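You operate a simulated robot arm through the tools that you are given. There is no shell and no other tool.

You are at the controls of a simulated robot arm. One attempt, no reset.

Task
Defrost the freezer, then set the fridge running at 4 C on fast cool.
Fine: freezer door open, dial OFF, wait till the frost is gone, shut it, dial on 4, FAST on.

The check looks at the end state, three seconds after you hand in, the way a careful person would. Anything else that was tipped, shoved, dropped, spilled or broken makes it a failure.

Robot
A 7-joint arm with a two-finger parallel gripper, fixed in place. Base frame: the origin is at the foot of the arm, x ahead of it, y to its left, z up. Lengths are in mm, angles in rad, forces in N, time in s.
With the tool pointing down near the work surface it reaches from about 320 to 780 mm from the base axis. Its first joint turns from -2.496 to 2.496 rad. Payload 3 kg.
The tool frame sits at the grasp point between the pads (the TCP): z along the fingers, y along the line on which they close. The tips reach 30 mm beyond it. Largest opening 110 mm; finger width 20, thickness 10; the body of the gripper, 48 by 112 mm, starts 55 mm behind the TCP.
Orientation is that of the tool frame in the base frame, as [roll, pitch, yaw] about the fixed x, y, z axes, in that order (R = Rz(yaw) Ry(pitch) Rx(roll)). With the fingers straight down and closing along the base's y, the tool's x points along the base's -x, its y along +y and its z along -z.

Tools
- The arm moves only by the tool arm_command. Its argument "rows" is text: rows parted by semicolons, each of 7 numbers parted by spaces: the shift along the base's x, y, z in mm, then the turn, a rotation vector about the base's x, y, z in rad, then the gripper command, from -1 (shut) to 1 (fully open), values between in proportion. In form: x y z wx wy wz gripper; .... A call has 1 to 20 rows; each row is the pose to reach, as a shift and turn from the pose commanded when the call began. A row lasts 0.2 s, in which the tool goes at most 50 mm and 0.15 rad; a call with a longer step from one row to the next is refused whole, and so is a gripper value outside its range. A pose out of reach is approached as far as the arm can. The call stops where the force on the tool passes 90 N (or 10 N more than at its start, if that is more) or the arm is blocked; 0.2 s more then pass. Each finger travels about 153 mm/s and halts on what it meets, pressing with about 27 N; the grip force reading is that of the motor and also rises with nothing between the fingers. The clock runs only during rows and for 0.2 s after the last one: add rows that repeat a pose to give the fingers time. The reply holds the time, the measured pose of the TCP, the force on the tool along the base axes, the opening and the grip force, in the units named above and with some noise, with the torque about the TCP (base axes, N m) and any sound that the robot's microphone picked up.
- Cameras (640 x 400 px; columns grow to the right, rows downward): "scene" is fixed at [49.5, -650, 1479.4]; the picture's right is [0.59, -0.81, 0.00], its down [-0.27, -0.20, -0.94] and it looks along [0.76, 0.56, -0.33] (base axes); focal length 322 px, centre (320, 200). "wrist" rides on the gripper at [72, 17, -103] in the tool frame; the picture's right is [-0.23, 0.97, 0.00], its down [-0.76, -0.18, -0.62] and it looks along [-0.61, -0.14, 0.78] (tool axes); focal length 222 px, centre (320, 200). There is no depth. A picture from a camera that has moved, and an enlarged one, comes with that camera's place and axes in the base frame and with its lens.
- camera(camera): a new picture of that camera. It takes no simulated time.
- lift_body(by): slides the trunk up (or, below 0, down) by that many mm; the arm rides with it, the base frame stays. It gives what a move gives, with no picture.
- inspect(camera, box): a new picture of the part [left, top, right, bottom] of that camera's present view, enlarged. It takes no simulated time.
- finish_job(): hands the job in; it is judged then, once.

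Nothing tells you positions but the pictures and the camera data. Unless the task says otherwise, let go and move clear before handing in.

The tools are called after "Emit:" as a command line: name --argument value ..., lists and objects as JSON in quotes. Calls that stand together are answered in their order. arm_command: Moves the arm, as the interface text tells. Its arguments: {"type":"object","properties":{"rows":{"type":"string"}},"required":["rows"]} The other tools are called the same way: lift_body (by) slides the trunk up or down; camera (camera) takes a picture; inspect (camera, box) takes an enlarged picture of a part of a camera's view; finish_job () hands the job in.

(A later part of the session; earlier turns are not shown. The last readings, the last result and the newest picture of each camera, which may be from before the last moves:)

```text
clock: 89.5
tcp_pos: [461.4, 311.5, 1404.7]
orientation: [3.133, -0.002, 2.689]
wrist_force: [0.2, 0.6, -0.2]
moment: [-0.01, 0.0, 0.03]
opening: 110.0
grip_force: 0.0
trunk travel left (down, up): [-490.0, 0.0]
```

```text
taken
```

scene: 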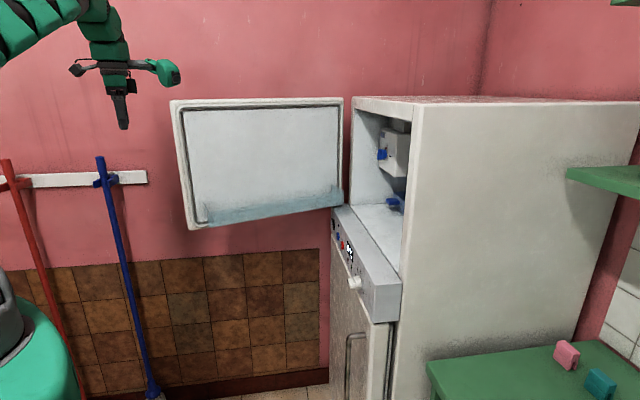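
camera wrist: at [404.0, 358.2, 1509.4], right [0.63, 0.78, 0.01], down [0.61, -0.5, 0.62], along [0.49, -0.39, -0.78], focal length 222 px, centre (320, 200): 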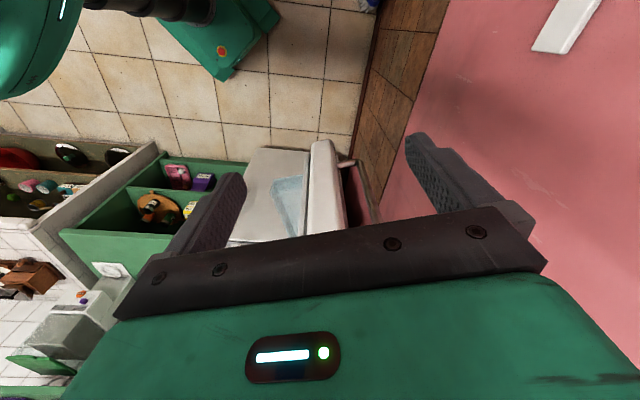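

The door edge lines up between the fingers again. I'll slide in to straddle it.

Emit:
arm_command --rows "40 -21 0 0 0 0 1; 70 -37 0 0 0 0 1; 100 -53 0 0 0 0 1; 130 -69 0 0 0 0 1; 137 -73 0 0 0 0 1; 137 -73 0 0 0 0 1"

Emit:
camera --camera "wrist"

Emit:
inspect --camera "scene" --box '[130, 40, 390, 240]'

```text
clock: 90.7
tcp_pos: [561.4, 285.2, 1408.4]
orientation: [3.139, -0.017, 2.751]
wrist_force: [-27.0, 13.4, 19.2]
moment: [-1.87, -0.76, -2.07]
opening: 109.8
grip_force: 0.1
trunk travel left (down, up): [-490.0, 0.0]
stopped in row 5: the force on the tool passed its limit at 168 N (the readings are from after the stop); the commanded pose is now the measured one
```

```text
taken
camera wrist: at [503.2, 327.4, 1512.6], right [0.58, 0.81, 0.0], down [0.64, -0.46, 0.61], along [0.5, -0.36, -0.79], focal length 222 px, centre (320, 200)
```

wrist: 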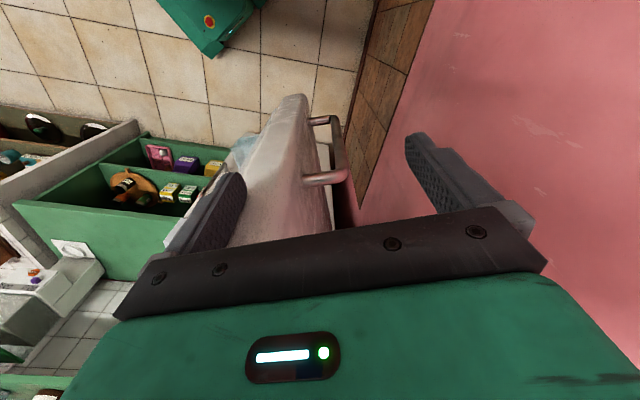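

```text
2.00 times, centred on (260, 140) of scene
camera zoom: at [49.5, -650.0, 1479.4], right [0.59, -0.81, 0.0], down [-0.27, -0.2, -0.94], along [0.76, 0.56, -0.33], focal length 644 px, centre (440, 320)
```

zoom: 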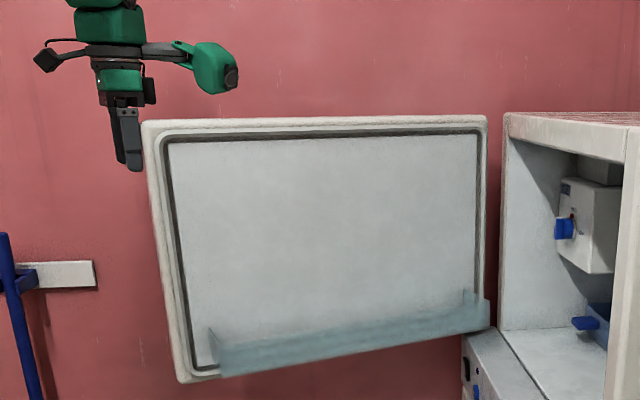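

The inner finger bumped the door's free edge because I was not centred on the thickness. I'll back off and look again.

Emit:
arm_command --rows "-20 11 0 0 0 0 1; -45 24 0 0 0 -0.03 1; -75 39 0 0 0 -0.06 1; -100 30 0 0 0 -0.062 1; -110 5 0 0 0 -0.062 1; -110 5 0 0 0 -0.062 1"

Emit:
camera --camera "wrist"

Emit:
inspect --camera "scene" --box '[130, 40, 390, 240]'

```text
clock: 92.1
tcp_pos: [458.4, 283.4, 1404.5]
orientation: [3.139, -0.022, 2.685]
wrist_force: [0.7, -0.3, 0.2]
moment: [0.05, 0.01, 0.01]
opening: 110.1
grip_force: 0.0
trunk travel left (down, up): [-490.0, 0.0]
```

```text
taken
camera wrist: at [405.1, 328.7, 1508.8], right [0.63, 0.77, 0.0], down [0.62, -0.5, 0.61], along [0.47, -0.38, -0.8], focal length 222 px, centre (320, 200)
```

wrist: 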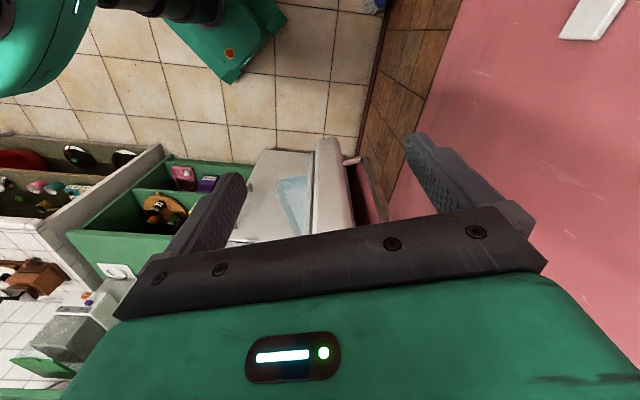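

```text
2.00 times, centred on (260, 140) of scene
camera zoom: at [49.5, -650.0, 1479.4], right [0.59, -0.81, 0.0], down [-0.27, -0.2, -0.94], along [0.76, 0.56, -0.33], focal length 644 px, centre (440, 320)
```

zoom: 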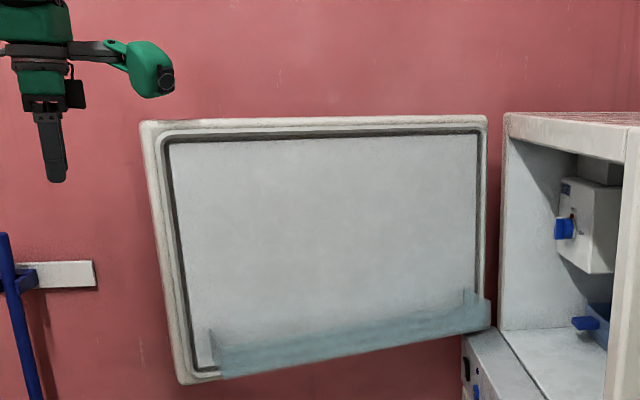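

The door edge is centred near (556, 228) with the door about 70° open, and I'm now about 10 mm outward of its centre plane. I'll correct that and slide in along the door's line.

Emit:
arm_command --rows "-3 -8 0 0 0 0.02 1; 30 -26 0 0 0 0.02 1; 63 -43 0 0 0 0.02 1; 96 -59 0 0 0 0.02 1; 125 -74 0 0 0 0.02 1; 125 -74 0 0 0 0.02 1"

Emit:
camera --camera "wrist"

Emit:
inspect --camera "scene" --box '[130, 40, 390, 240]'

```text
clock: 93.5
tcp_pos: [584.5, 211.5, 1404.2]
orientation: [3.14, -0.021, 2.707]
wrist_force: [0.3, 1.4, 0.1]
moment: [-0.12, -0.02, 0.0]
opening: 110.2
grip_force: 0.0
trunk travel left (down, up): [-490.0, 0.0]
```

```text
taken
camera wrist: at [529.3, 256.3, 1509.7], right [0.62, 0.79, 0.0], down [0.63, -0.49, 0.61], along [0.48, -0.38, -0.8], focal length 222 px, centre (320, 200)
```

wrist: 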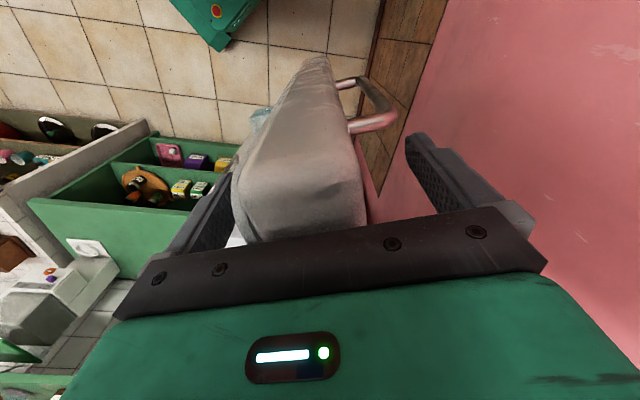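

```text
2.00 times, centred on (260, 140) of scene
camera zoom: at [49.5, -650.0, 1479.4], right [0.59, -0.81, 0.0], down [-0.27, -0.2, -0.94], along [0.76, 0.56, -0.33], focal length 644 px, centre (440, 320)
```

zoom: 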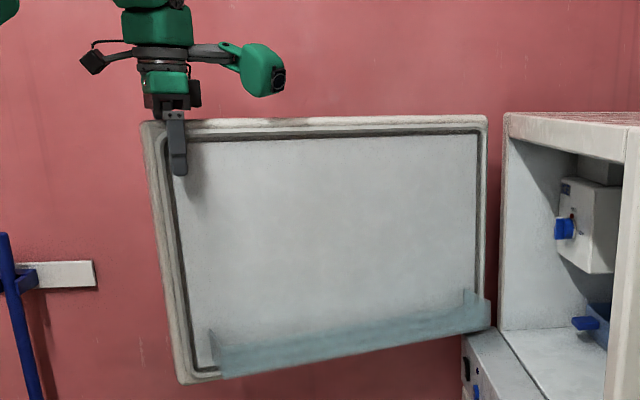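

The fingers straddle the door properly. I'll swing it toward closed slowly along the hinge arc.

Emit:
arm_command --rows "-10.4 -24.2 1 0 0 0.05 1; -19.5 -49 2 0 0 0.1 1; -27.3 -74.1 3 0 0 0.15 1; -33.9 -99.6 3 0 0 0.2 1; -39.2 -125.4 3 0 0 0.25 1; -43.2 -151.4 3 0 0 0.3 1; -45.9 -177.7 3 0 0 0.35 1; -47.3 -204 3 0 0 0.4 1; -47.3 -204 3 0 0 0.4 1"

Emit:
camera --camera "scene"

Emit:
camera --camera "wrist"

```text
clock: 95.5
tcp_pos: [536.1, 4.4, 1407.7]
orientation: [3.138, -0.024, 3.107]
wrist_force: [1.2, -0.8, 0.4]
moment: [0.03, -0.02, -0.02]
opening: 110.0
grip_force: 0.1
trunk travel left (down, up): [-490.0, 0.0]
```

```text
taken
```

scene: 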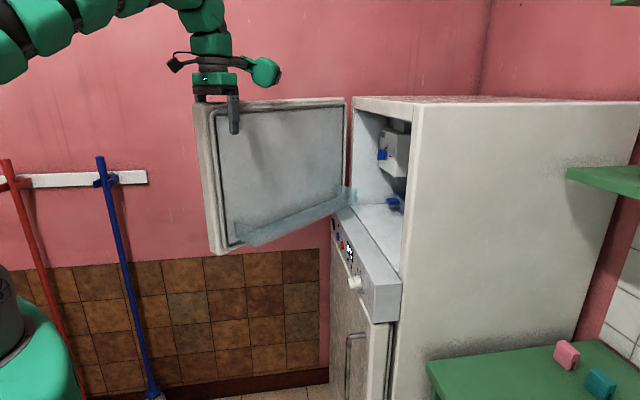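

```text
taken
camera wrist: at [468.3, 23.8, 1512.6], right [0.26, 0.96, 0.0], down [0.77, -0.21, 0.6], along [0.58, -0.16, -0.8], focal length 222 px, centre (320, 200)
```

wrist: 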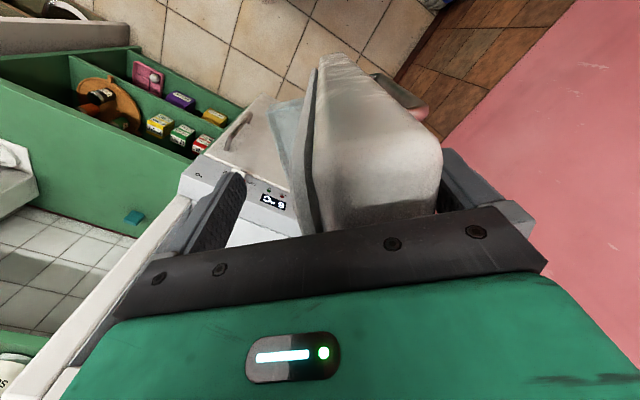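

That works, and the door is about 48° open. I'll continue down to about 23°.

Emit:
arm_command --rows "-0.1 -26.3 0 0 0 0.05 1; 1.2 -52.6 0 0 0 0.1 1; 3.7 -78.8 0 0 0 0.15 1; 7.6 -104.9 0 0 0 0.2 1; 12.8 -130.8 0 0 0 0.25 1; 19.2 -156.3 0 0 0 0.3 1; 26.9 -181.5 0 0 0 0.35 1; 35.9 -206.3 -1 0 0 0.4 1; 46 -230.6 -2 0 0 0.45 1; 46 -230.6 -2 0 0 0.45 1"

Emit:
camera --camera "scene"

Emit:
camera --camera "wrist"

```text
clock: 96.4
tcp_pos: [519.2, -64.4, 1392.5]
orientation: [-3.141, 0.01, -3.021]
wrist_force: [-0.5, -0.2, 0.2]
moment: [-0.03, -0.06, 0.02]
opening: 109.9
grip_force: 0.0
out of reach, approached as far as the arm can: row 2, 3, 4
trunk travel left (down, up): [-490.0, 0.0]
stopped in row 4: the force on the tool passed its limit at 131 N (the readings are from after the stop); the commanded pose is now the measured one
```

```text
taken
```

scene: 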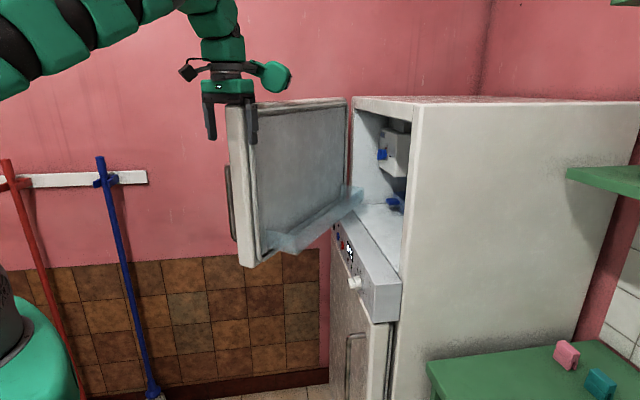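

```text
taken
camera wrist: at [445.5, -55.5, 1494.9], right [0.11, 0.99, 0.0], down [0.77, -0.08, 0.63], along [0.63, -0.07, -0.78], focal length 222 px, centre (320, 200)
```

wrist: 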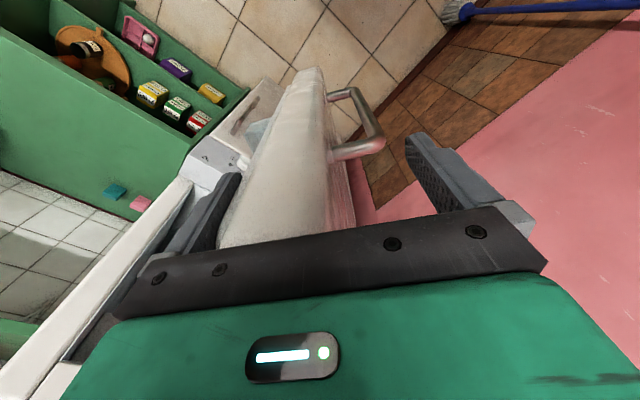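

The arm hit a reach limit mid-swing and the door is now about 40° open, with no force on the tool. I'll slide out of the straddle and finish closing by pushing on the outer face with a level tool.

Emit:
arm_command --rows "-25 0 3 0 0 0 1; -50 0 6 0 0 0 1; -80 0 10 0 0 0 1; -115 0 12 0 0 0 1; -115 0 12 0 0 0 1"

Emit:
camera --camera "wrist"

Emit:
inspect --camera "scene" --box '[130, 60, 390, 280]'

```text
clock: 97.6
tcp_pos: [404.7, -63.6, 1403.7]
orientation: [-3.141, 0.004, -3.021]
wrist_force: [-1.2, -0.4, 0.7]
moment: [0.0, -0.02, 0.0]
opening: 110.1
grip_force: 0.1
trunk travel left (down, up): [-490.0, 0.0]
```

```text
taken
camera wrist: at [330.7, -56.3, 1506.8], right [0.11, 0.99, 0.0], down [0.77, -0.08, 0.63], along [0.62, -0.07, -0.78], focal length 222 px, centre (320, 200)
```

wrist: 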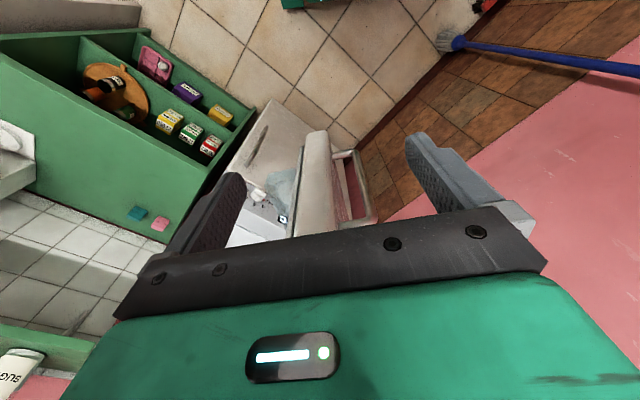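

```text
1.82 times, centred on (260, 170) of scene
camera zoom: at [49.5, -650.0, 1479.4], right [0.59, -0.81, 0.0], down [-0.27, -0.2, -0.94], along [0.76, 0.56, -0.33], focal length 586 px, centre (429, 254)
```

zoom: 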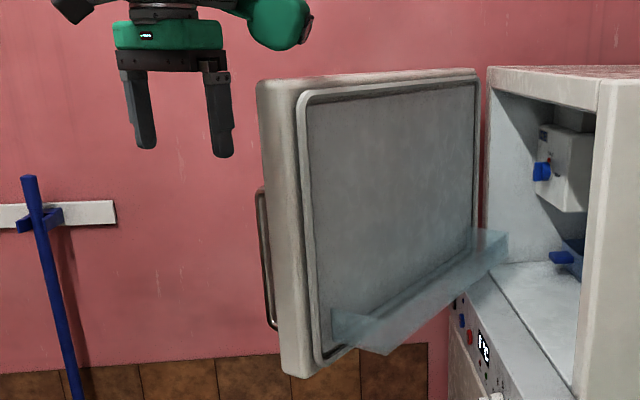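

The door is about 38° open. I'll go around to its outer side, lower the trunk, and turn the closed fingertips to face the door.

Emit:
arm_command --rows "-3 40 0 0 0 -0.14 0; -5 80 0 0 0 -0.28 -0.5; -5 120 0 0 0 -0.42 -1; -5 160 0 0 0 -0.56 -1; -5 200 0 0 0 -0.7 -1; -5 220 0 0 0 -0.84 -1; -5 220 0 0 0 -0.98 -1; -5 220 0 0 0 -1.12 -1; -5 220 0 0 0 -1.26 -1; -5 220 0 0 0 -1.4 -1; -5 220 0 0 0 -1.54 -1; -5 220 0 0 0 -1.57 -1; -5 220 0 0 0 -1.57 -1"

Emit:
lift_body --by -245

Emit:
camera --camera "scene"

```text
clock: 100.4
tcp_pos: [401.0, 156.6, 1404.0]
orientation: [-3.139, 0.007, 1.692]
wrist_force: [0.2, -0.9, -0.2]
moment: [-0.01, -0.02, 0.0]
opening: 0.2
grip_force: 26.8
trunk travel left (down, up): [-490.0, 0.0]
```

```text
clock: 102.9
tcp_pos: [400.3, 157.4, 1158.8]
orientation: [-3.14, 0.007, 1.693]
wrist_force: [-0.9, 0.8, -0.4]
moment: [0.02, -0.01, -0.02]
opening: 0.1
grip_force: 27.1
trunk travel left (down, up): [-245.0, 245.0]
```

```text
taken
```

scene: 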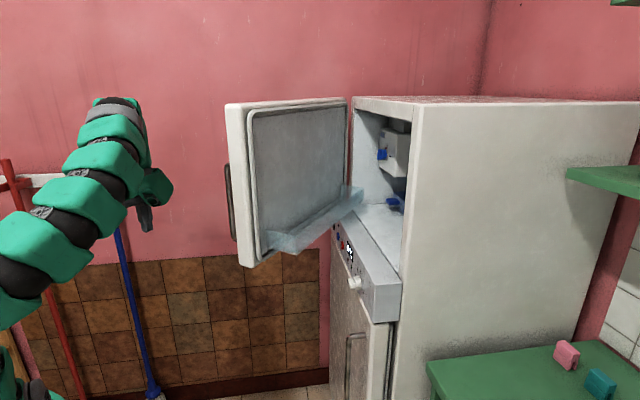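

The gripper is on the outer side of the door. I'll tilt it up and move to face the outer panel beyond the handle.

Emit:
arm_command --rows "32 0 15 -0.135 -0.0166 0 -1; 64 0 31 -0.27 -0.033 0 -1; 96 -5 46 -0.404 -0.05 0 -1; 128 -10 62 -0.539 -0.066 0 -1; 160 -20 77 -0.674 -0.083 0 -1; 192 -33 92 -0.809 -0.1 0 -1; 222 -47 108 -0.943 -0.116 0 -1; 222 -47 108 -0.943 -0.116 0 -1"

Emit:
camera --camera "wrist"

Emit:
camera --camera "scene"

```text
clock: 104.7
tcp_pos: [599.7, 84.4, 1218.6]
orientation: [-3.141, 0.958, 1.691]
wrist_force: [0.2, 0.3, 0.1]
moment: [0.01, -0.04, 0.02]
opening: 0.0
grip_force: 27.4
out of reach, approached as far as the arm can: row 4, 5, 6, 7, 8
trunk travel left (down, up): [-245.0, 245.0]
```

```text
taken
camera wrist: at [602.6, 210.5, 1217.8], right [0.98, -0.01, 0.19], down [-0.19, 0.05, 0.98], along [-0.02, -1.0, 0.05], focal length 222 px, centre (320, 200)
```

wrist: 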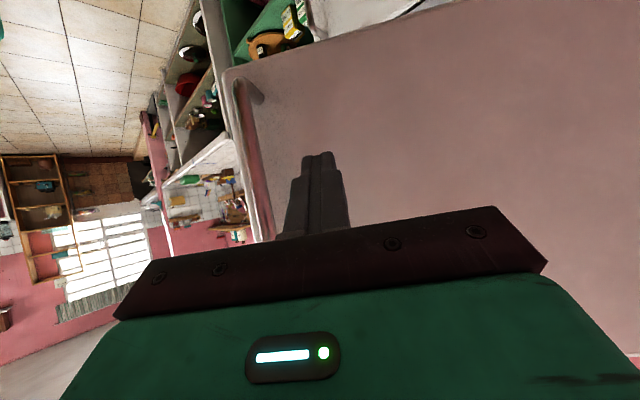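

```text
taken
```

scene: 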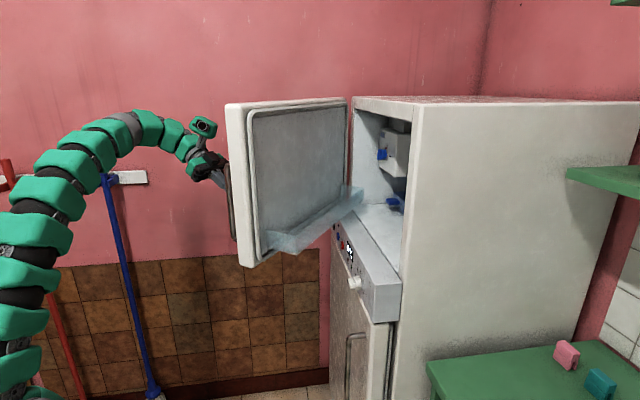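

The closed fingertips face the outer panel, about 90 mm away and beside the handle. I'll approach and begin pushing the door along its arc.

Emit:
arm_command --rows "8 -25 0 0 0 0 -1; 15 -50 0 0 0 0 -1; 20 -72 0 0 0 0.02 -1; 20 -86 0 0 0 0.02 -1; 20.3 -102 0 0 0 0.054 -1; 20.5 -117.4 0 0 0 0.089 -1; 21.8 -133 0 0 0 0.124 -1; 23.4 -148.4 0 0 0 0.159 -1; 23.4 -148.4 0 0 0 0.159 -1"

Emit:
camera --camera "scene"

Emit:
camera --camera "wrist"

```text
clock: 106.7
tcp_pos: [617.0, -65.1, 1213.7]
orientation: [-3.141, 0.958, 1.853]
wrist_force: [0.6, -0.9, 0.7]
moment: [-0.02, 0.01, 0.0]
opening: 0.2
grip_force: 26.9
trunk travel left (down, up): [-245.0, 245.0]
```

```text
taken
```

scene: 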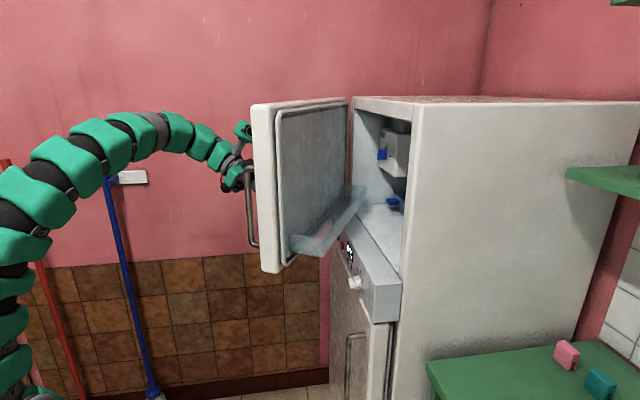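

```text
taken
camera wrist: at [599.0, 61.8, 1213.6], right [0.97, 0.14, 0.19], down [-0.19, 0.02, 0.98], along [0.14, -0.99, 0.05], focal length 222 px, centre (320, 200)
```

wrist: 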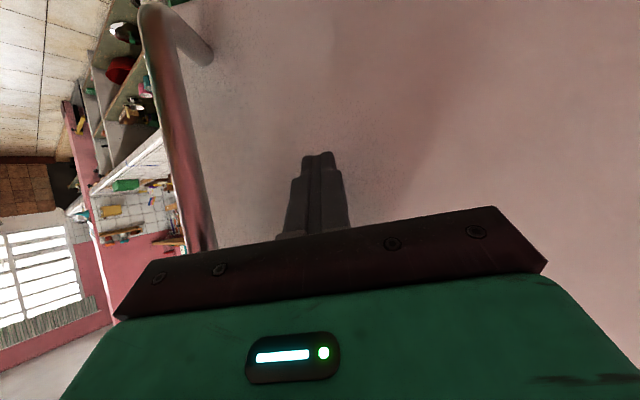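

The door follows the push (about 29° now) with little force. I'll continue to about 10°.

Emit:
arm_command --rows "2.4 -15.4 0 0 0 0.035 -1; 5.2 -30.7 0 0 0 0.07 -1; 8.6 -45.8 0 0 0 0.105 -1; 12.3 -60.7 0 0 0 0.14 -1; 16.9 -75.7 0 0 0 0.175 -1; 21.7 -90.5 0 0 0 0.209 -1; 27.2 -105 0 0 0 0.244 -1; 32.9 -119.3 0 0 0 0.279 -1; 39.5 -133.4 0 0 0 0.314 -1; 46.4 -147.4 0 0 0 0.349 -1; 46.4 -147.4 0 0 0 0.349 -1"

Emit:
camera --camera "scene"

Emit:
camera --camera "wrist"

```text
clock: 109.1
tcp_pos: [662.5, -214.9, 1211.8]
orientation: [-3.138, 0.958, 2.202]
wrist_force: [0.2, 0.3, -0.1]
moment: [-0.01, -0.01, 0.02]
opening: 0.0
grip_force: 27.0
trunk travel left (down, up): [-245.0, 245.0]
```

```text
taken
```

scene: 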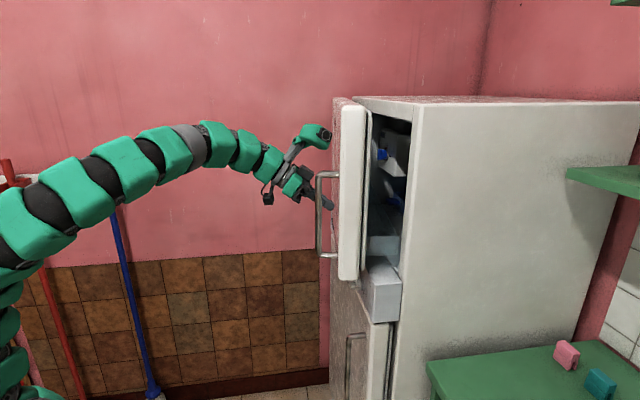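

```text
taken
camera wrist: at [603.2, -101.0, 1212.9], right [0.86, 0.47, 0.18], down [-0.18, -0.05, 0.98], along [0.47, -0.88, 0.05], focal length 222 px, centre (320, 200)
```

wrist: 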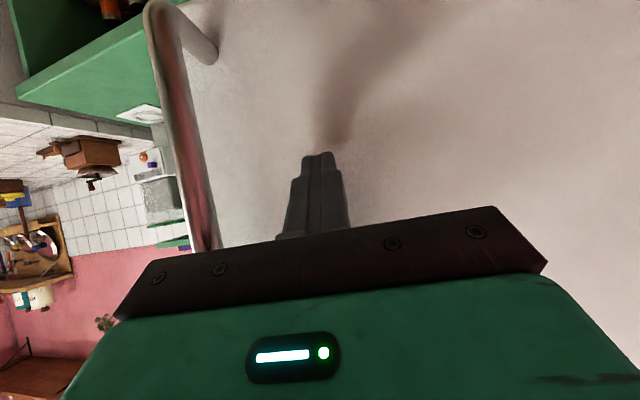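

The door is almost shut (about 9°). I'll push it home gently.

Emit:
arm_command --rows "3.7 -6.8 0 0 0 0.017 -1; 7.5 -13.5 0 0 0 0.035 -1; 11.3 -20.3 0 0 0 0.052 -1; 15.1 -27 0 0 0 0.07 -1; 19.3 -33.6 0 0 0 0.087 -1; 23.5 -40.1 0 0 0 0.105 -1; 27.8 -46.5 0 0 0 0.122 -1; 32.2 -52.9 0 0 0 0.14 -1; 36.8 -59.2 0 0 0 0.157 -1; 41.4 -65.5 0 0 0 0.175 -1; 45.7 -69.7 0 0 0 0.175 -1; 45.7 -69.7 0 0 0 0.175 -1"

Emit:
camera --camera "scene"

Emit:
inspect --camera "scene" --box '[300, 80, 460, 300]'

```text
clock: 111.5
tcp_pos: [703.4, -269.4, 1213.9]
orientation: [3.138, 0.954, 2.38]
wrist_force: [-54.6, 48.8, -20.9]
moment: [-6.89, -9.14, -3.24]
opening: 0.0
grip_force: 27.5
trunk travel left (down, up): [-245.0, 245.0]
stopped in row 12: the force on the tool passed its limit at 100 N (the readings are from after the stop); the commanded pose is now the measured one
```

```text
taken
```

scene: 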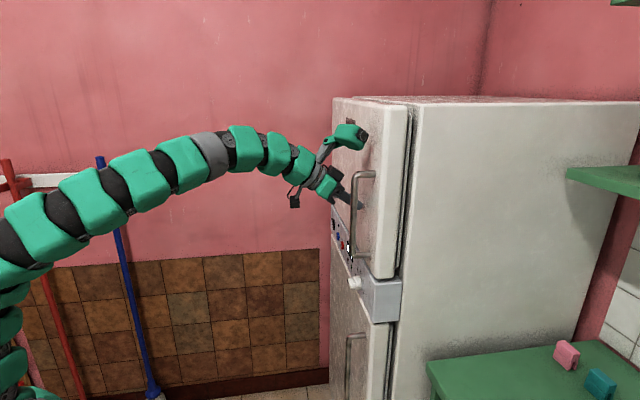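

```text
1.82 times, centred on (380, 190) of scene
camera zoom: at [49.5, -650.0, 1479.4], right [0.59, -0.81, 0.0], down [-0.27, -0.2, -0.94], along [0.76, 0.56, -0.33], focal length 586 px, centre (211, 218)
```

zoom: 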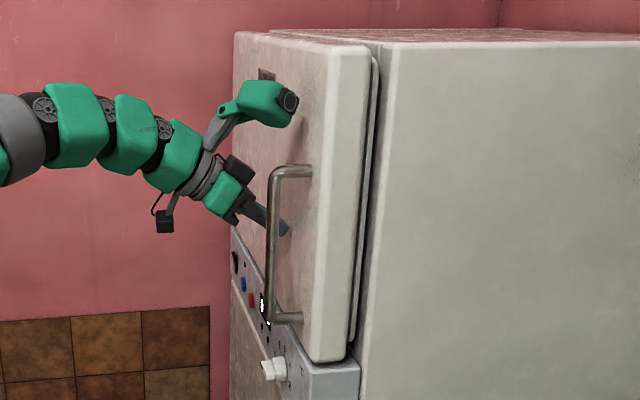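

The door looks shut against its seal. I'll back off along the normal and compare with the first picture.

Emit:
arm_command --rows "-14 14 2 0 0 0 -1; -36 35 5 0 0 0 -1; -64 62 5 0 0 0 -1; -92 90 5 0 0 0 -1; -92 90 5 0 0 0 -1"

Emit:
inspect --camera "scene" --box '[310, 80, 470, 180]'

Emit:
inspect --camera "scene" --box '[310, 200, 430, 300]'

Emit:
camera --camera "wrist"

```text
clock: 112.7
tcp_pos: [615.9, -183.7, 1216.4]
orientation: [3.14, 0.952, 2.378]
wrist_force: [0.3, -0.2, 0.4]
moment: [0.02, -0.02, 0.01]
opening: 0.0
grip_force: 26.8
trunk travel left (down, up): [-245.0, 245.0]
```

```text
4.00 times, centred on (390, 130) of scene
camera zoom: at [49.5, -650.0, 1479.4], right [0.59, -0.81, 0.0], down [-0.27, -0.2, -0.94], along [0.76, 0.56, -0.33], focal length 1289 px, centre (40, 480)
```

zoom: 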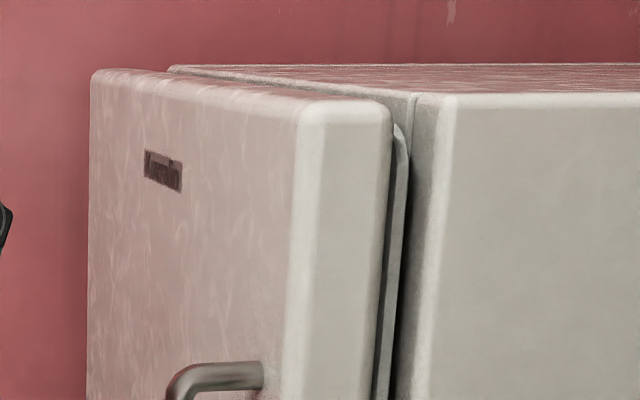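

```text
4.00 times, centred on (370, 250) of scene
camera zoom: at [49.5, -650.0, 1479.4], right [0.59, -0.81, 0.0], down [-0.27, -0.2, -0.94], along [0.76, 0.56, -0.33], focal length 1289 px, centre (120, 0)
```

zoom: 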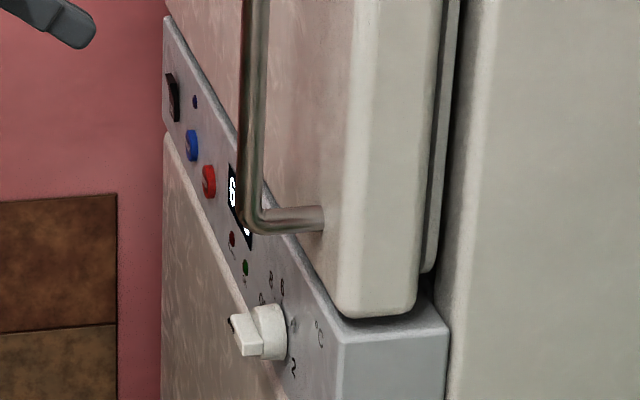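

```text
taken
camera wrist: at [536.6, -85.1, 1217.2], right [0.77, 0.61, 0.19], down [-0.17, -0.08, 0.98], along [0.62, -0.78, 0.04], focal length 222 px, centre (320, 200)
```

wrist: 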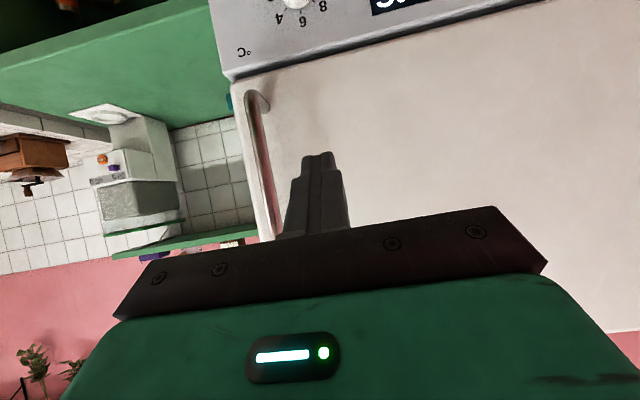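

The door sits exactly as it did at the start, and the display reads 6 °C. Now for the dial: I'll lower the trunk and level the tool in front of it.

Emit:
lift_body --by -220

Emit:
arm_command --rows "5 -5 -4 -0.086 -0.09 0 -0.3; 10 -11 -8 -0.171 -0.179 0 -0.3; 15 -17 -12 -0.257 -0.269 0 -0.3; 20 -22 -16 -0.342 -0.358 0 -0.3; 25 -28 -20 -0.428 -0.448 0 -0.3; 25 -28 -20 -0.428 -0.448 0 -0.3"

Emit:
camera --camera "wrist"

```text
clock: 115.1
tcp_pos: [615.3, -184.6, 996.2]
orientation: [3.141, 0.95, 2.38]
wrist_force: [0.0, 0.4, 0.4]
moment: [-0.01, -0.03, 0.02]
opening: 0.0
grip_force: 27.0
trunk travel left (down, up): [-25.0, 465.0]
```

```text
clock: 116.5
tcp_pos: [640.0, -212.3, 976.5]
orientation: [-0.914, 1.571, -1.674]
wrist_force: [-0.2, 0.6, 0.5]
moment: [0.02, -0.03, 0.02]
opening: 38.3
grip_force: 0.0
trunk travel left (down, up): [-25.0, 465.0]
```

```text
taken
camera wrist: at [578.1, -128.9, 903.6], right [0.67, 0.71, 0.23], down [-0.57, 0.3, 0.76], along [0.47, -0.64, 0.61], focal length 222 px, centre (320, 200)
```

wrist: 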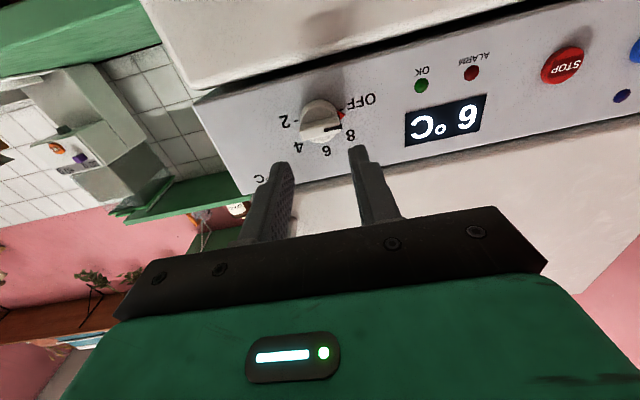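

The tool is level and centred on the knob. I'll roll the gripper 90° so the fingers close vertically on the now horizontal fin.

Emit:
arm_command --rows "0 0 0 -0.1 0.0953 0 -0.3; 0 0 0 -0.2 0.1906 0 -0.3; 0 0 0 -0.3 0.286 0 -0.3; 0 0 0 -0.4 0.381 0 -0.3; 0 0 0 -0.5 0.4765 0 -0.3; 0 0 0 -0.6 0.572 0 -0.3; 0 0 0 -0.7 0.667 0 -0.3; 0 0 0 -0.8 0.7624 0 -0.3; 0 0 0 -0.9 0.858 0 -0.3; 0 0 0 -1 0.953 0 -0.3; 0 0 0 -1.1 1.048 0 -0.3; 0 0 0 -1.138 1.082 0 -0.3; 0 0 0 -1.138 1.082 0 -0.3"

Emit:
camera --camera "wrist"

Emit:
inspect --camera "scene" --box '[240, 220, 420, 330]'

```text
clock: 119.3
tcp_pos: [639.6, -212.5, 976.9]
orientation: [-1.571, -0.001, -2.332]
wrist_force: [-0.3, -0.1, -0.6]
moment: [0.0, -0.02, 0.0]
opening: 38.7
grip_force: 0.2
trunk travel left (down, up): [-25.0, 465.0]
```

```text
taken
camera wrist: at [516.7, -193.7, 959.1], right [0.16, 0.16, -0.97], down [0.07, 0.98, 0.18], along [0.99, -0.1, 0.14], focal length 222 px, centre (320, 200)
```

wrist: 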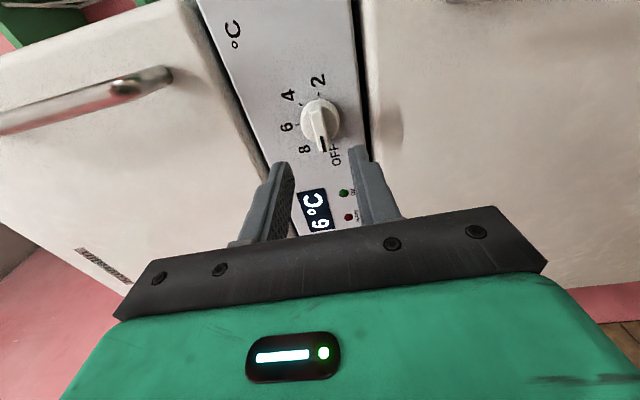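

```text
3.56 times, centred on (330, 275) of scene
camera zoom: at [49.5, -650.0, 1479.4], right [0.59, -0.81, 0.0], down [-0.27, -0.2, -0.94], along [0.76, 0.56, -0.33], focal length 1146 px, centre (284, -67)
```

zoom: 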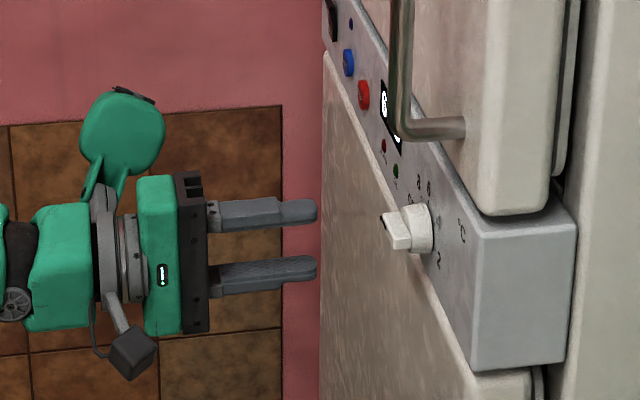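

The fingers are above and below the fin's line. I'll advance to the same depth as before and close on the fin.

Emit:
arm_command --rows "14.4 -13.3 0 0 0 0 -0.3; 28.8 -26.6 0 0 0 0 -0.3; 40 -37 0 0 0 0 -0.3; 49.5 -46 0 0 0 0 -0.3; 49.5 -46 0 0 0 0 -0.3"

Emit:
inspect --camera "wrist" --box '[220, 60, 440, 240]'

Emit:
inspect --camera "scene" --box '[280, 220, 420, 320]'

```text
clock: 120.5
tcp_pos: [691.1, -258.2, 976.0]
orientation: [-1.571, -0.003, -2.332]
wrist_force: [0.2, 0.9, -0.2]
moment: [0.02, -0.05, 0.04]
opening: 38.7
grip_force: 0.0
trunk travel left (down, up): [-25.0, 465.0]
```

```text
2.22 times, centred on (330, 150) of wrist
camera zoom: at [567.3, -240.0, 959.1], right [0.16, 0.16, -0.97], down [0.07, 0.98, 0.18], along [0.99, -0.1, 0.14], focal length 494 px, centre (298, 311)
```

zoom: 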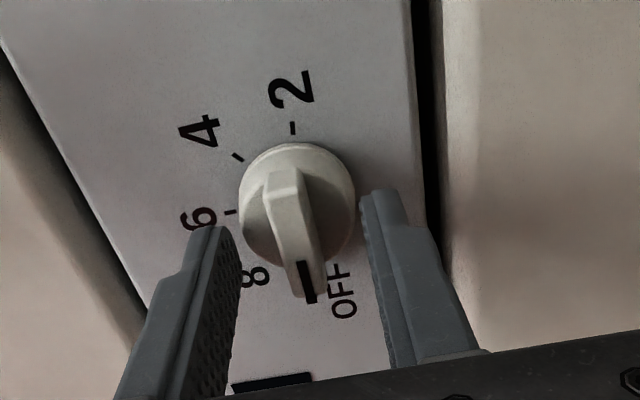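

```text
4.00 times, centred on (350, 270) of scene
camera zoom: at [49.5, -650.0, 1479.4], right [0.59, -0.81, 0.0], down [-0.27, -0.2, -0.94], along [0.76, 0.56, -0.33], focal length 1289 px, centre (200, -80)
```

zoom: 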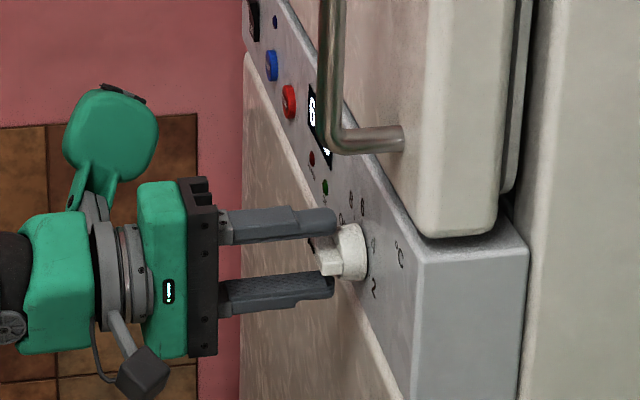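

The fin lies neatly between the fingers. I'll close on it and check the grip.

Emit:
arm_command --rows "0 0 0 0 0 0 -0.6; 0 0 0 0 0 0 -1; 0 0 0 0 0 0 -1; 0 0 0 0 0 0 -1"

Emit:
inspect --camera "wrist" --box '[220, 60, 440, 240]'

```text
clock: 121.5
tcp_pos: [691.6, -258.3, 975.7]
orientation: [-1.571, -0.001, -2.332]
wrist_force: [0.3, 0.5, -1.7]
moment: [0.04, 0.05, 0.12]
opening: 10.7
grip_force: 45.1
trunk travel left (down, up): [-25.0, 465.0]
```

```text
2.22 times, centred on (330, 150) of wrist
camera zoom: at [567.2, -239.9, 958.9], right [0.16, 0.16, -0.97], down [0.07, 0.98, 0.18], along [0.99, -0.1, 0.14], focal length 494 px, centre (298, 311)
```

zoom: 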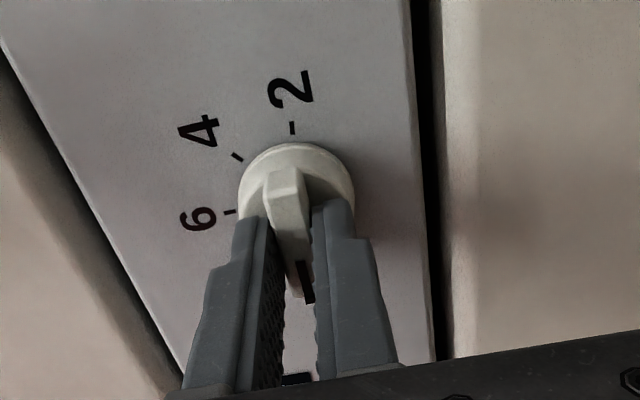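

The fin is held with almost no side load. I'll turn it clockwise (seen from the front) in stages toward 4.

Emit:
arm_command --rows "0 0 0 0.1014 -0.0966 0 -1; 0 0 0 0.2027 -0.1932 0 -1; 0 0 0 0.3041 -0.2898 0 -1; 0 0 0 0.4054 -0.3864 0 -1; 0 0 0 0.5068 -0.483 0 -1; 0 0 0 0.6082 -0.5796 0 -1; 0 0 0 0.7095 -0.6762 0 -1; 0 0 0 0.8109 -0.7728 0 -1; 0 0 0 0.9122 -0.8694 0 -1; 0 0 0 0.9122 -0.8694 0 -1"

Emit:
inspect --camera "wrist" --box '[220, 40, 440, 240]'

Emit:
inspect --camera "scene" --box '[280, 220, 420, 320]'

```text
clock: 123.7
tcp_pos: [690.2, -258.2, 976.8]
orientation: [-1.563, 1.264, -2.323]
wrist_force: [12.7, -13.8, 19.8]
moment: [-1.07, -1.04, -0.33]
opening: 11.2
grip_force: 44.8
trunk travel left (down, up): [-25.0, 465.0]
```

```text
2.00 times, centred on (330, 140) of wrist
camera zoom: at [612.2, -192.0, 902.2], right [0.69, 0.72, -0.08], down [-0.41, 0.48, 0.78], along [0.6, -0.5, 0.62], focal length 444 px, centre (300, 320)
```

zoom: 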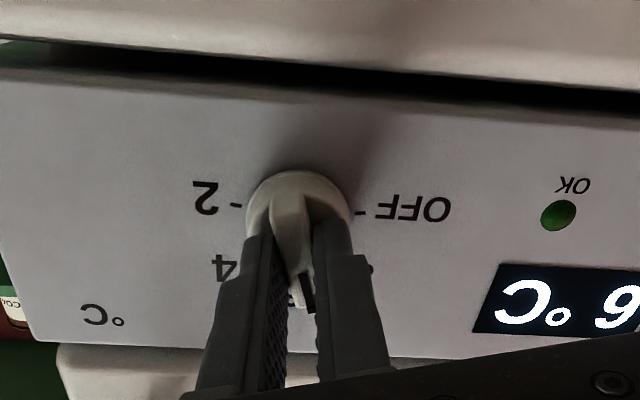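

```text
4.00 times, centred on (350, 270) of scene
camera zoom: at [49.5, -650.0, 1479.4], right [0.59, -0.81, 0.0], down [-0.27, -0.2, -0.94], along [0.76, 0.56, -0.33], focal length 1289 px, centre (200, -80)
```

zoom: 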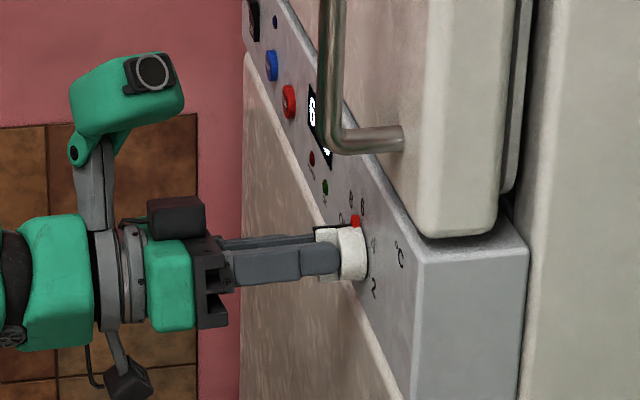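

It's turning with the fin, now between 8 and 6. I'll continue the remaining 63° to 4.

Emit:
arm_command --rows "0 0 0 0.0988 -0.0942 0 -1; 0 0 0 0.1976 -0.1884 0 -1; 0 0 0 0.2965 -0.2826 0 -1; 0 0 0 0.3953 -0.3768 0 -1; 0 0 0 0.4941 -0.4709 0 -1; 0 0 0 0.593 -0.5651 0 -1; 0 0 0 0.6918 -0.6593 0 -1; 0 0 0 0.7906 -0.7535 0 -1; 0 0 0 0.7906 -0.7535 0 -1"

Emit:
inspect --camera "wrist" --box '[220, 40, 440, 240]'

Emit:
inspect --camera "scene" --box '[280, 220, 420, 320]'

```text
clock: 125.7
tcp_pos: [690.1, -259.5, 975.3]
orientation: [1.571, 0.787, 0.811]
wrist_force: [-5.2, -13.8, 11.3]
moment: [0.53, 0.45, -0.2]
opening: 11.0
grip_force: 45.2
trunk travel left (down, up): [-25.0, 465.0]
```

```text
2.00 times, centred on (330, 140) of wrist
camera zoom: at [659.0, -142.0, 936.6], right [0.37, 0.38, 0.85], down [-0.91, -0.05, 0.41], along [0.2, -0.92, 0.33], focal length 444 px, centre (300, 320)
```

zoom: 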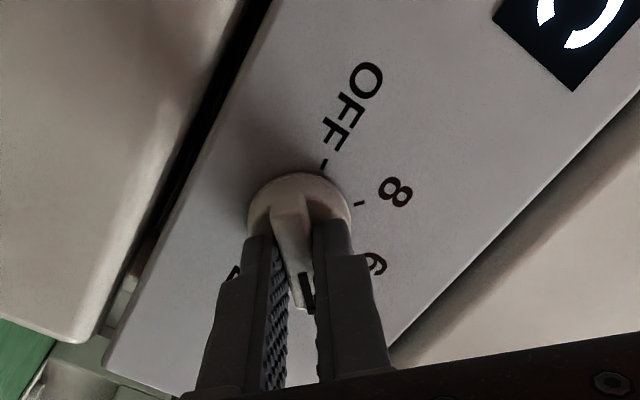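

```text
4.00 times, centred on (350, 270) of scene
camera zoom: at [49.5, -650.0, 1479.4], right [0.59, -0.81, 0.0], down [-0.27, -0.2, -0.94], along [0.76, 0.56, -0.33], focal length 1289 px, centre (200, -80)
```

zoom: 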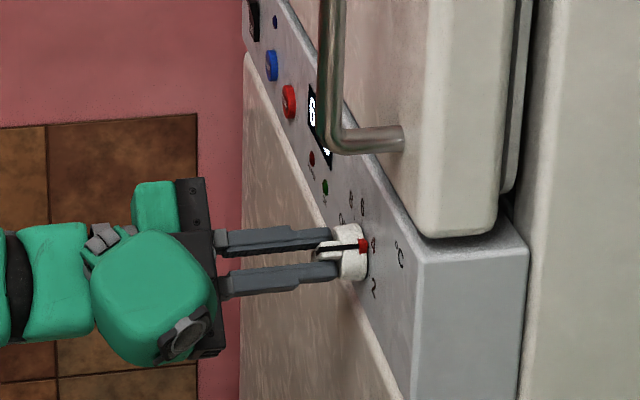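

The turn totals 135° and the red pointer is at 4. I'll release, back straight out and check.

Emit:
arm_command --rows "0 0 0 0 0 0 -0.6; 0 0 0 0 0 0 -0.3; 0 0 0 0 0 0 -0.3; -14.4 13.9 0 0 0 0 -0.3; -28.8 27.8 0 0 0 0 -0.3; -43 41.6 0 0 0 0 -0.3; -57 55.5 0 0 0 0 -0.3; -57 55.5 0 0 0 0 -0.3"

Emit:
inspect --camera "wrist" --box '[200, 20, 460, 220]'

Emit:
inspect --camera "scene" --box '[310, 220, 410, 320]'

```text
clock: 127.5
tcp_pos: [633.8, -201.4, 976.0]
orientation: [1.57, 0.79, 0.807]
wrist_force: [0.3, 0.1, 0.8]
moment: [-0.01, 0.02, -0.03]
opening: 38.4
grip_force: 0.0
trunk travel left (down, up): [-25.0, 465.0]
```

```text
2.00 times, centred on (330, 120) of wrist
camera zoom: at [603.3, -85.4, 935.8], right [0.37, 0.39, 0.85], down [-0.91, -0.05, 0.42], along [0.2, -0.92, 0.33], focal length 444 px, centre (300, 360)
```

zoom: 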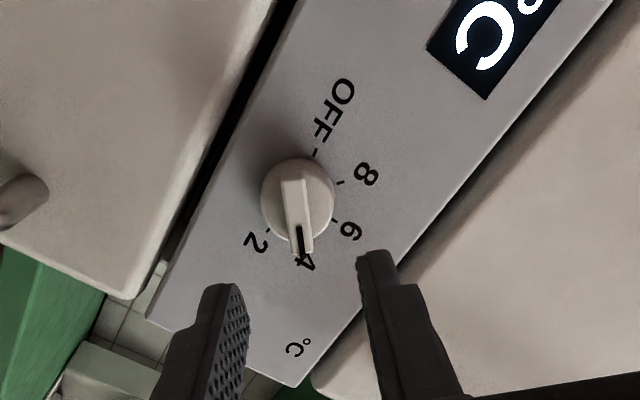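

```text
4.00 times, centred on (360, 270) of scene
camera zoom: at [49.5, -650.0, 1479.4], right [0.59, -0.81, 0.0], down [-0.27, -0.2, -0.94], along [0.76, 0.56, -0.33], focal length 1289 px, centre (160, -80)
```

zoom: 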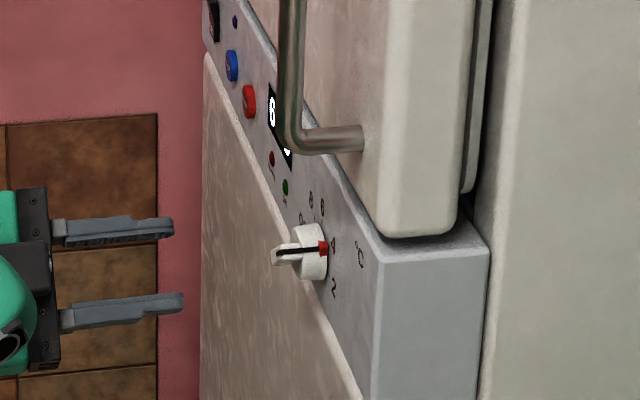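

The dial clearly points at 4. Next is FAST: I'll roll the gripper back upright with the camera underneath, close the fingers, and move along the panel toward the blue button.

Emit:
arm_command --rows "0 0 0 -0.1 0.0958 0 -1; 0 0 0 -0.2 0.1917 0 -1; 0 0 0 -0.3 0.2875 0 -1; 0 0 0 -0.4 0.3833 0 -1; 0 0 0 -0.5 0.4792 0 -1; 0 0 0 -0.565 0.5417 0 -1; 0 0 0 -0.565 0.5417 0 -1"

Emit:
arm_command --rows "24 25 0 0 0 0 -1; 49 51 0 0 0 0 -1; 73 76 0 0 0 0 -1; 97 101 0 0 0 0 -1; 122 126 0 0 0 0 -1; 146 151 0 0 0 0 -1; 170 176 0 0 0 0 -1; 180 186 0 0 0 0 -1; 180 186 0 0 0 0 -1"

Emit:
camera --camera "wrist"

Emit:
camera --camera "scene"

```text
clock: 129.1
tcp_pos: [633.9, -203.1, 977.5]
orientation: [-2.078, 1.568, -2.841]
wrist_force: [0.1, -0.3, 0.4]
moment: [0.04, -0.01, -0.04]
opening: 0.1
grip_force: 27.6
trunk travel left (down, up): [-25.0, 465.0]
```

```text
clock: 131.1
tcp_pos: [812.9, -15.2, 974.9]
orientation: [-2.195, 1.568, -2.957]
wrist_force: [-0.2, 0.5, -1.1]
moment: [-0.01, 0.05, 0.0]
opening: 0.3
grip_force: 27.3
trunk travel left (down, up): [-25.0, 465.0]
```

```text
taken
camera wrist: at [751.1, 68.1, 902.5], right [0.67, 0.7, 0.22], down [-0.57, 0.3, 0.76], along [0.47, -0.64, 0.61], focal length 222 px, centre (320, 200)
```

wrist: 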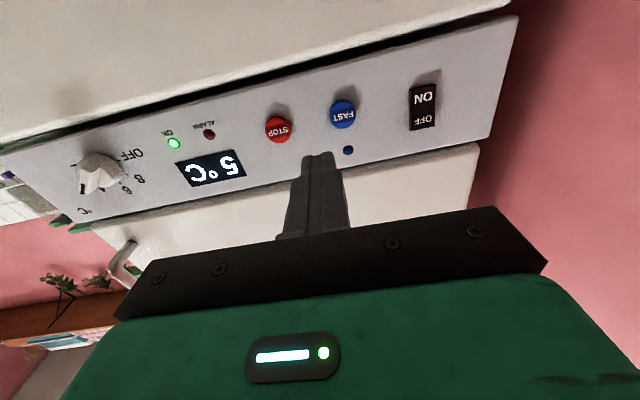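

```text
taken
```

scene: 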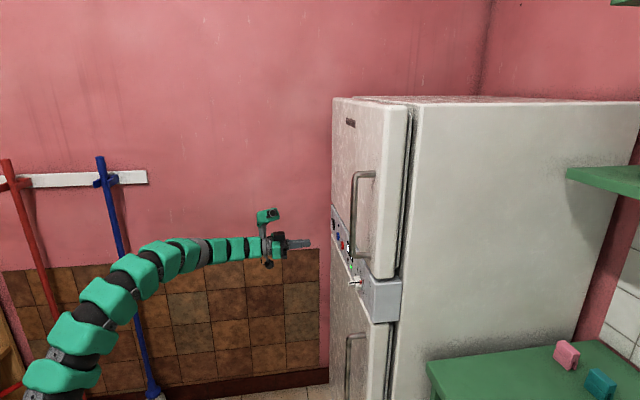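

The fridge is running again (OK lamp green, 5 °C), and FAST is near (918, -83, 976). I'll line up with it and approach to just short of contact.

Emit:
arm_command --rows "16.7 17.3 1 0 0 0 -1; 31 3.5 1 0 0 0 -1; 45.5 -10.3 1 0 0 0 -1; 60 -24.2 1 0 0 0 -1; 68 -32 1 0 0 0 -1; 68 -32 1 0 0 0 -1"

Emit:
camera --camera "wrist"

Emit:
inspect --camera "scene" --box '[260, 200, 400, 300]'

```text
clock: 132.5
tcp_pos: [882.8, -47.9, 976.8]
orientation: [-2.242, 1.567, -3.005]
wrist_force: [0.2, -0.4, -0.9]
moment: [-0.02, 0.04, -0.02]
opening: 0.1
grip_force: 27.2
trunk travel left (down, up): [-25.0, 465.0]
```

```text
taken
camera wrist: at [820.0, 35.8, 903.3], right [0.67, 0.7, 0.22], down [-0.57, 0.3, 0.76], along [0.47, -0.64, 0.61], focal length 222 px, centre (320, 200)
```

wrist: 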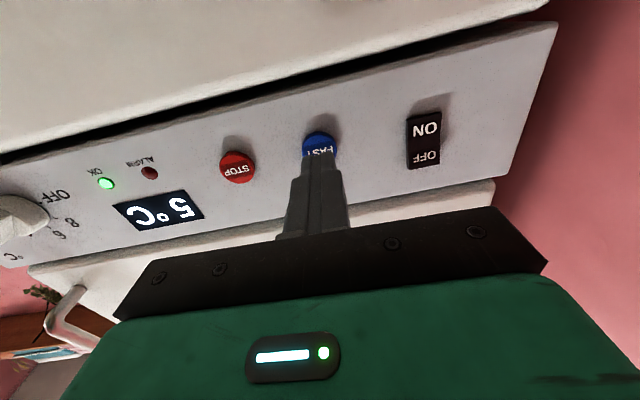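

```text
4.00 times, centred on (330, 250) of scene
camera zoom: at [49.5, -650.0, 1479.4], right [0.59, -0.81, 0.0], down [-0.27, -0.2, -0.94], along [0.76, 0.56, -0.33], focal length 1289 px, centre (280, 0)
```

zoom: 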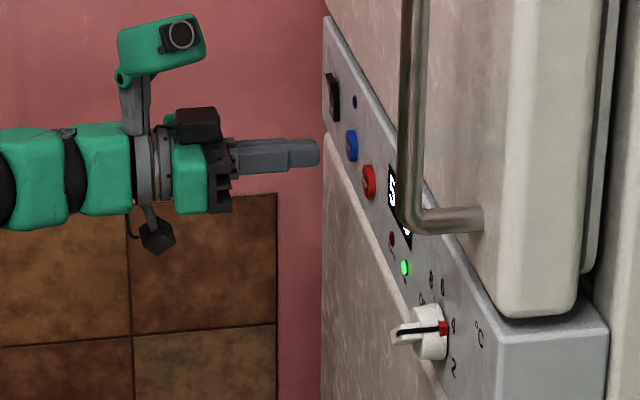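

The tip is aligned with FAST, about 17 mm away. I'll press forward gently.

Emit:
arm_command --rows "5 -4.8 2 0 0 0 -1; 9 -8.6 3 0 0 0 -1; 11.5 -11 3 0 0 0 -1; 13.7 -13.1 3 0 0 0 -1; 15.2 -14.5 3 0 0 0 -1"

Emit:
inspect --camera "wrist" --box '[220, 80, 440, 240]'

Emit:
inspect --camera "scene" --box '[260, 200, 400, 300]'

```text
clock: 133.7
tcp_pos: [897.1, -62.9, 978.4]
orientation: [-2.287, 1.567, -3.048]
wrist_force: [0.6, -0.4, -0.1]
moment: [0.02, 0.0, 0.02]
opening: 0.0
grip_force: 27.1
trunk travel left (down, up): [-25.0, 465.0]
```

```text
2.50 times, centred on (330, 160) of wrist
camera zoom: at [834.5, 20.9, 906.6], right [0.67, 0.71, 0.22], down [-0.57, 0.3, 0.76], along [0.47, -0.64, 0.61], focal length 555 px, centre (295, 300)
```

zoom: 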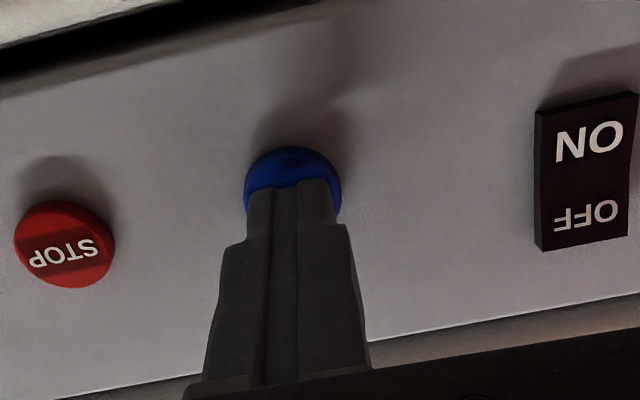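

```text
4.00 times, centred on (330, 250) of scene
camera zoom: at [49.5, -650.0, 1479.4], right [0.59, -0.81, 0.0], down [-0.27, -0.2, -0.94], along [0.76, 0.56, -0.33], focal length 1289 px, centre (280, 0)
```

zoom: 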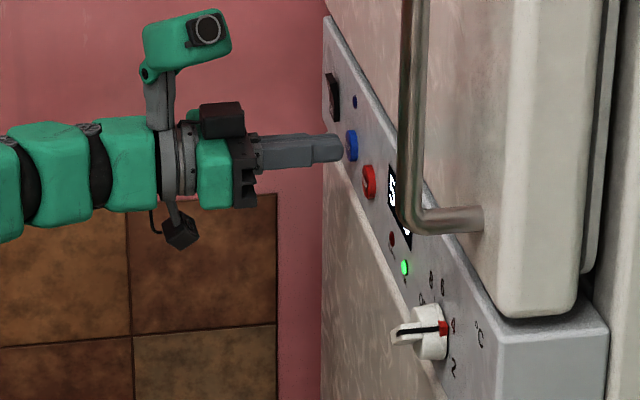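

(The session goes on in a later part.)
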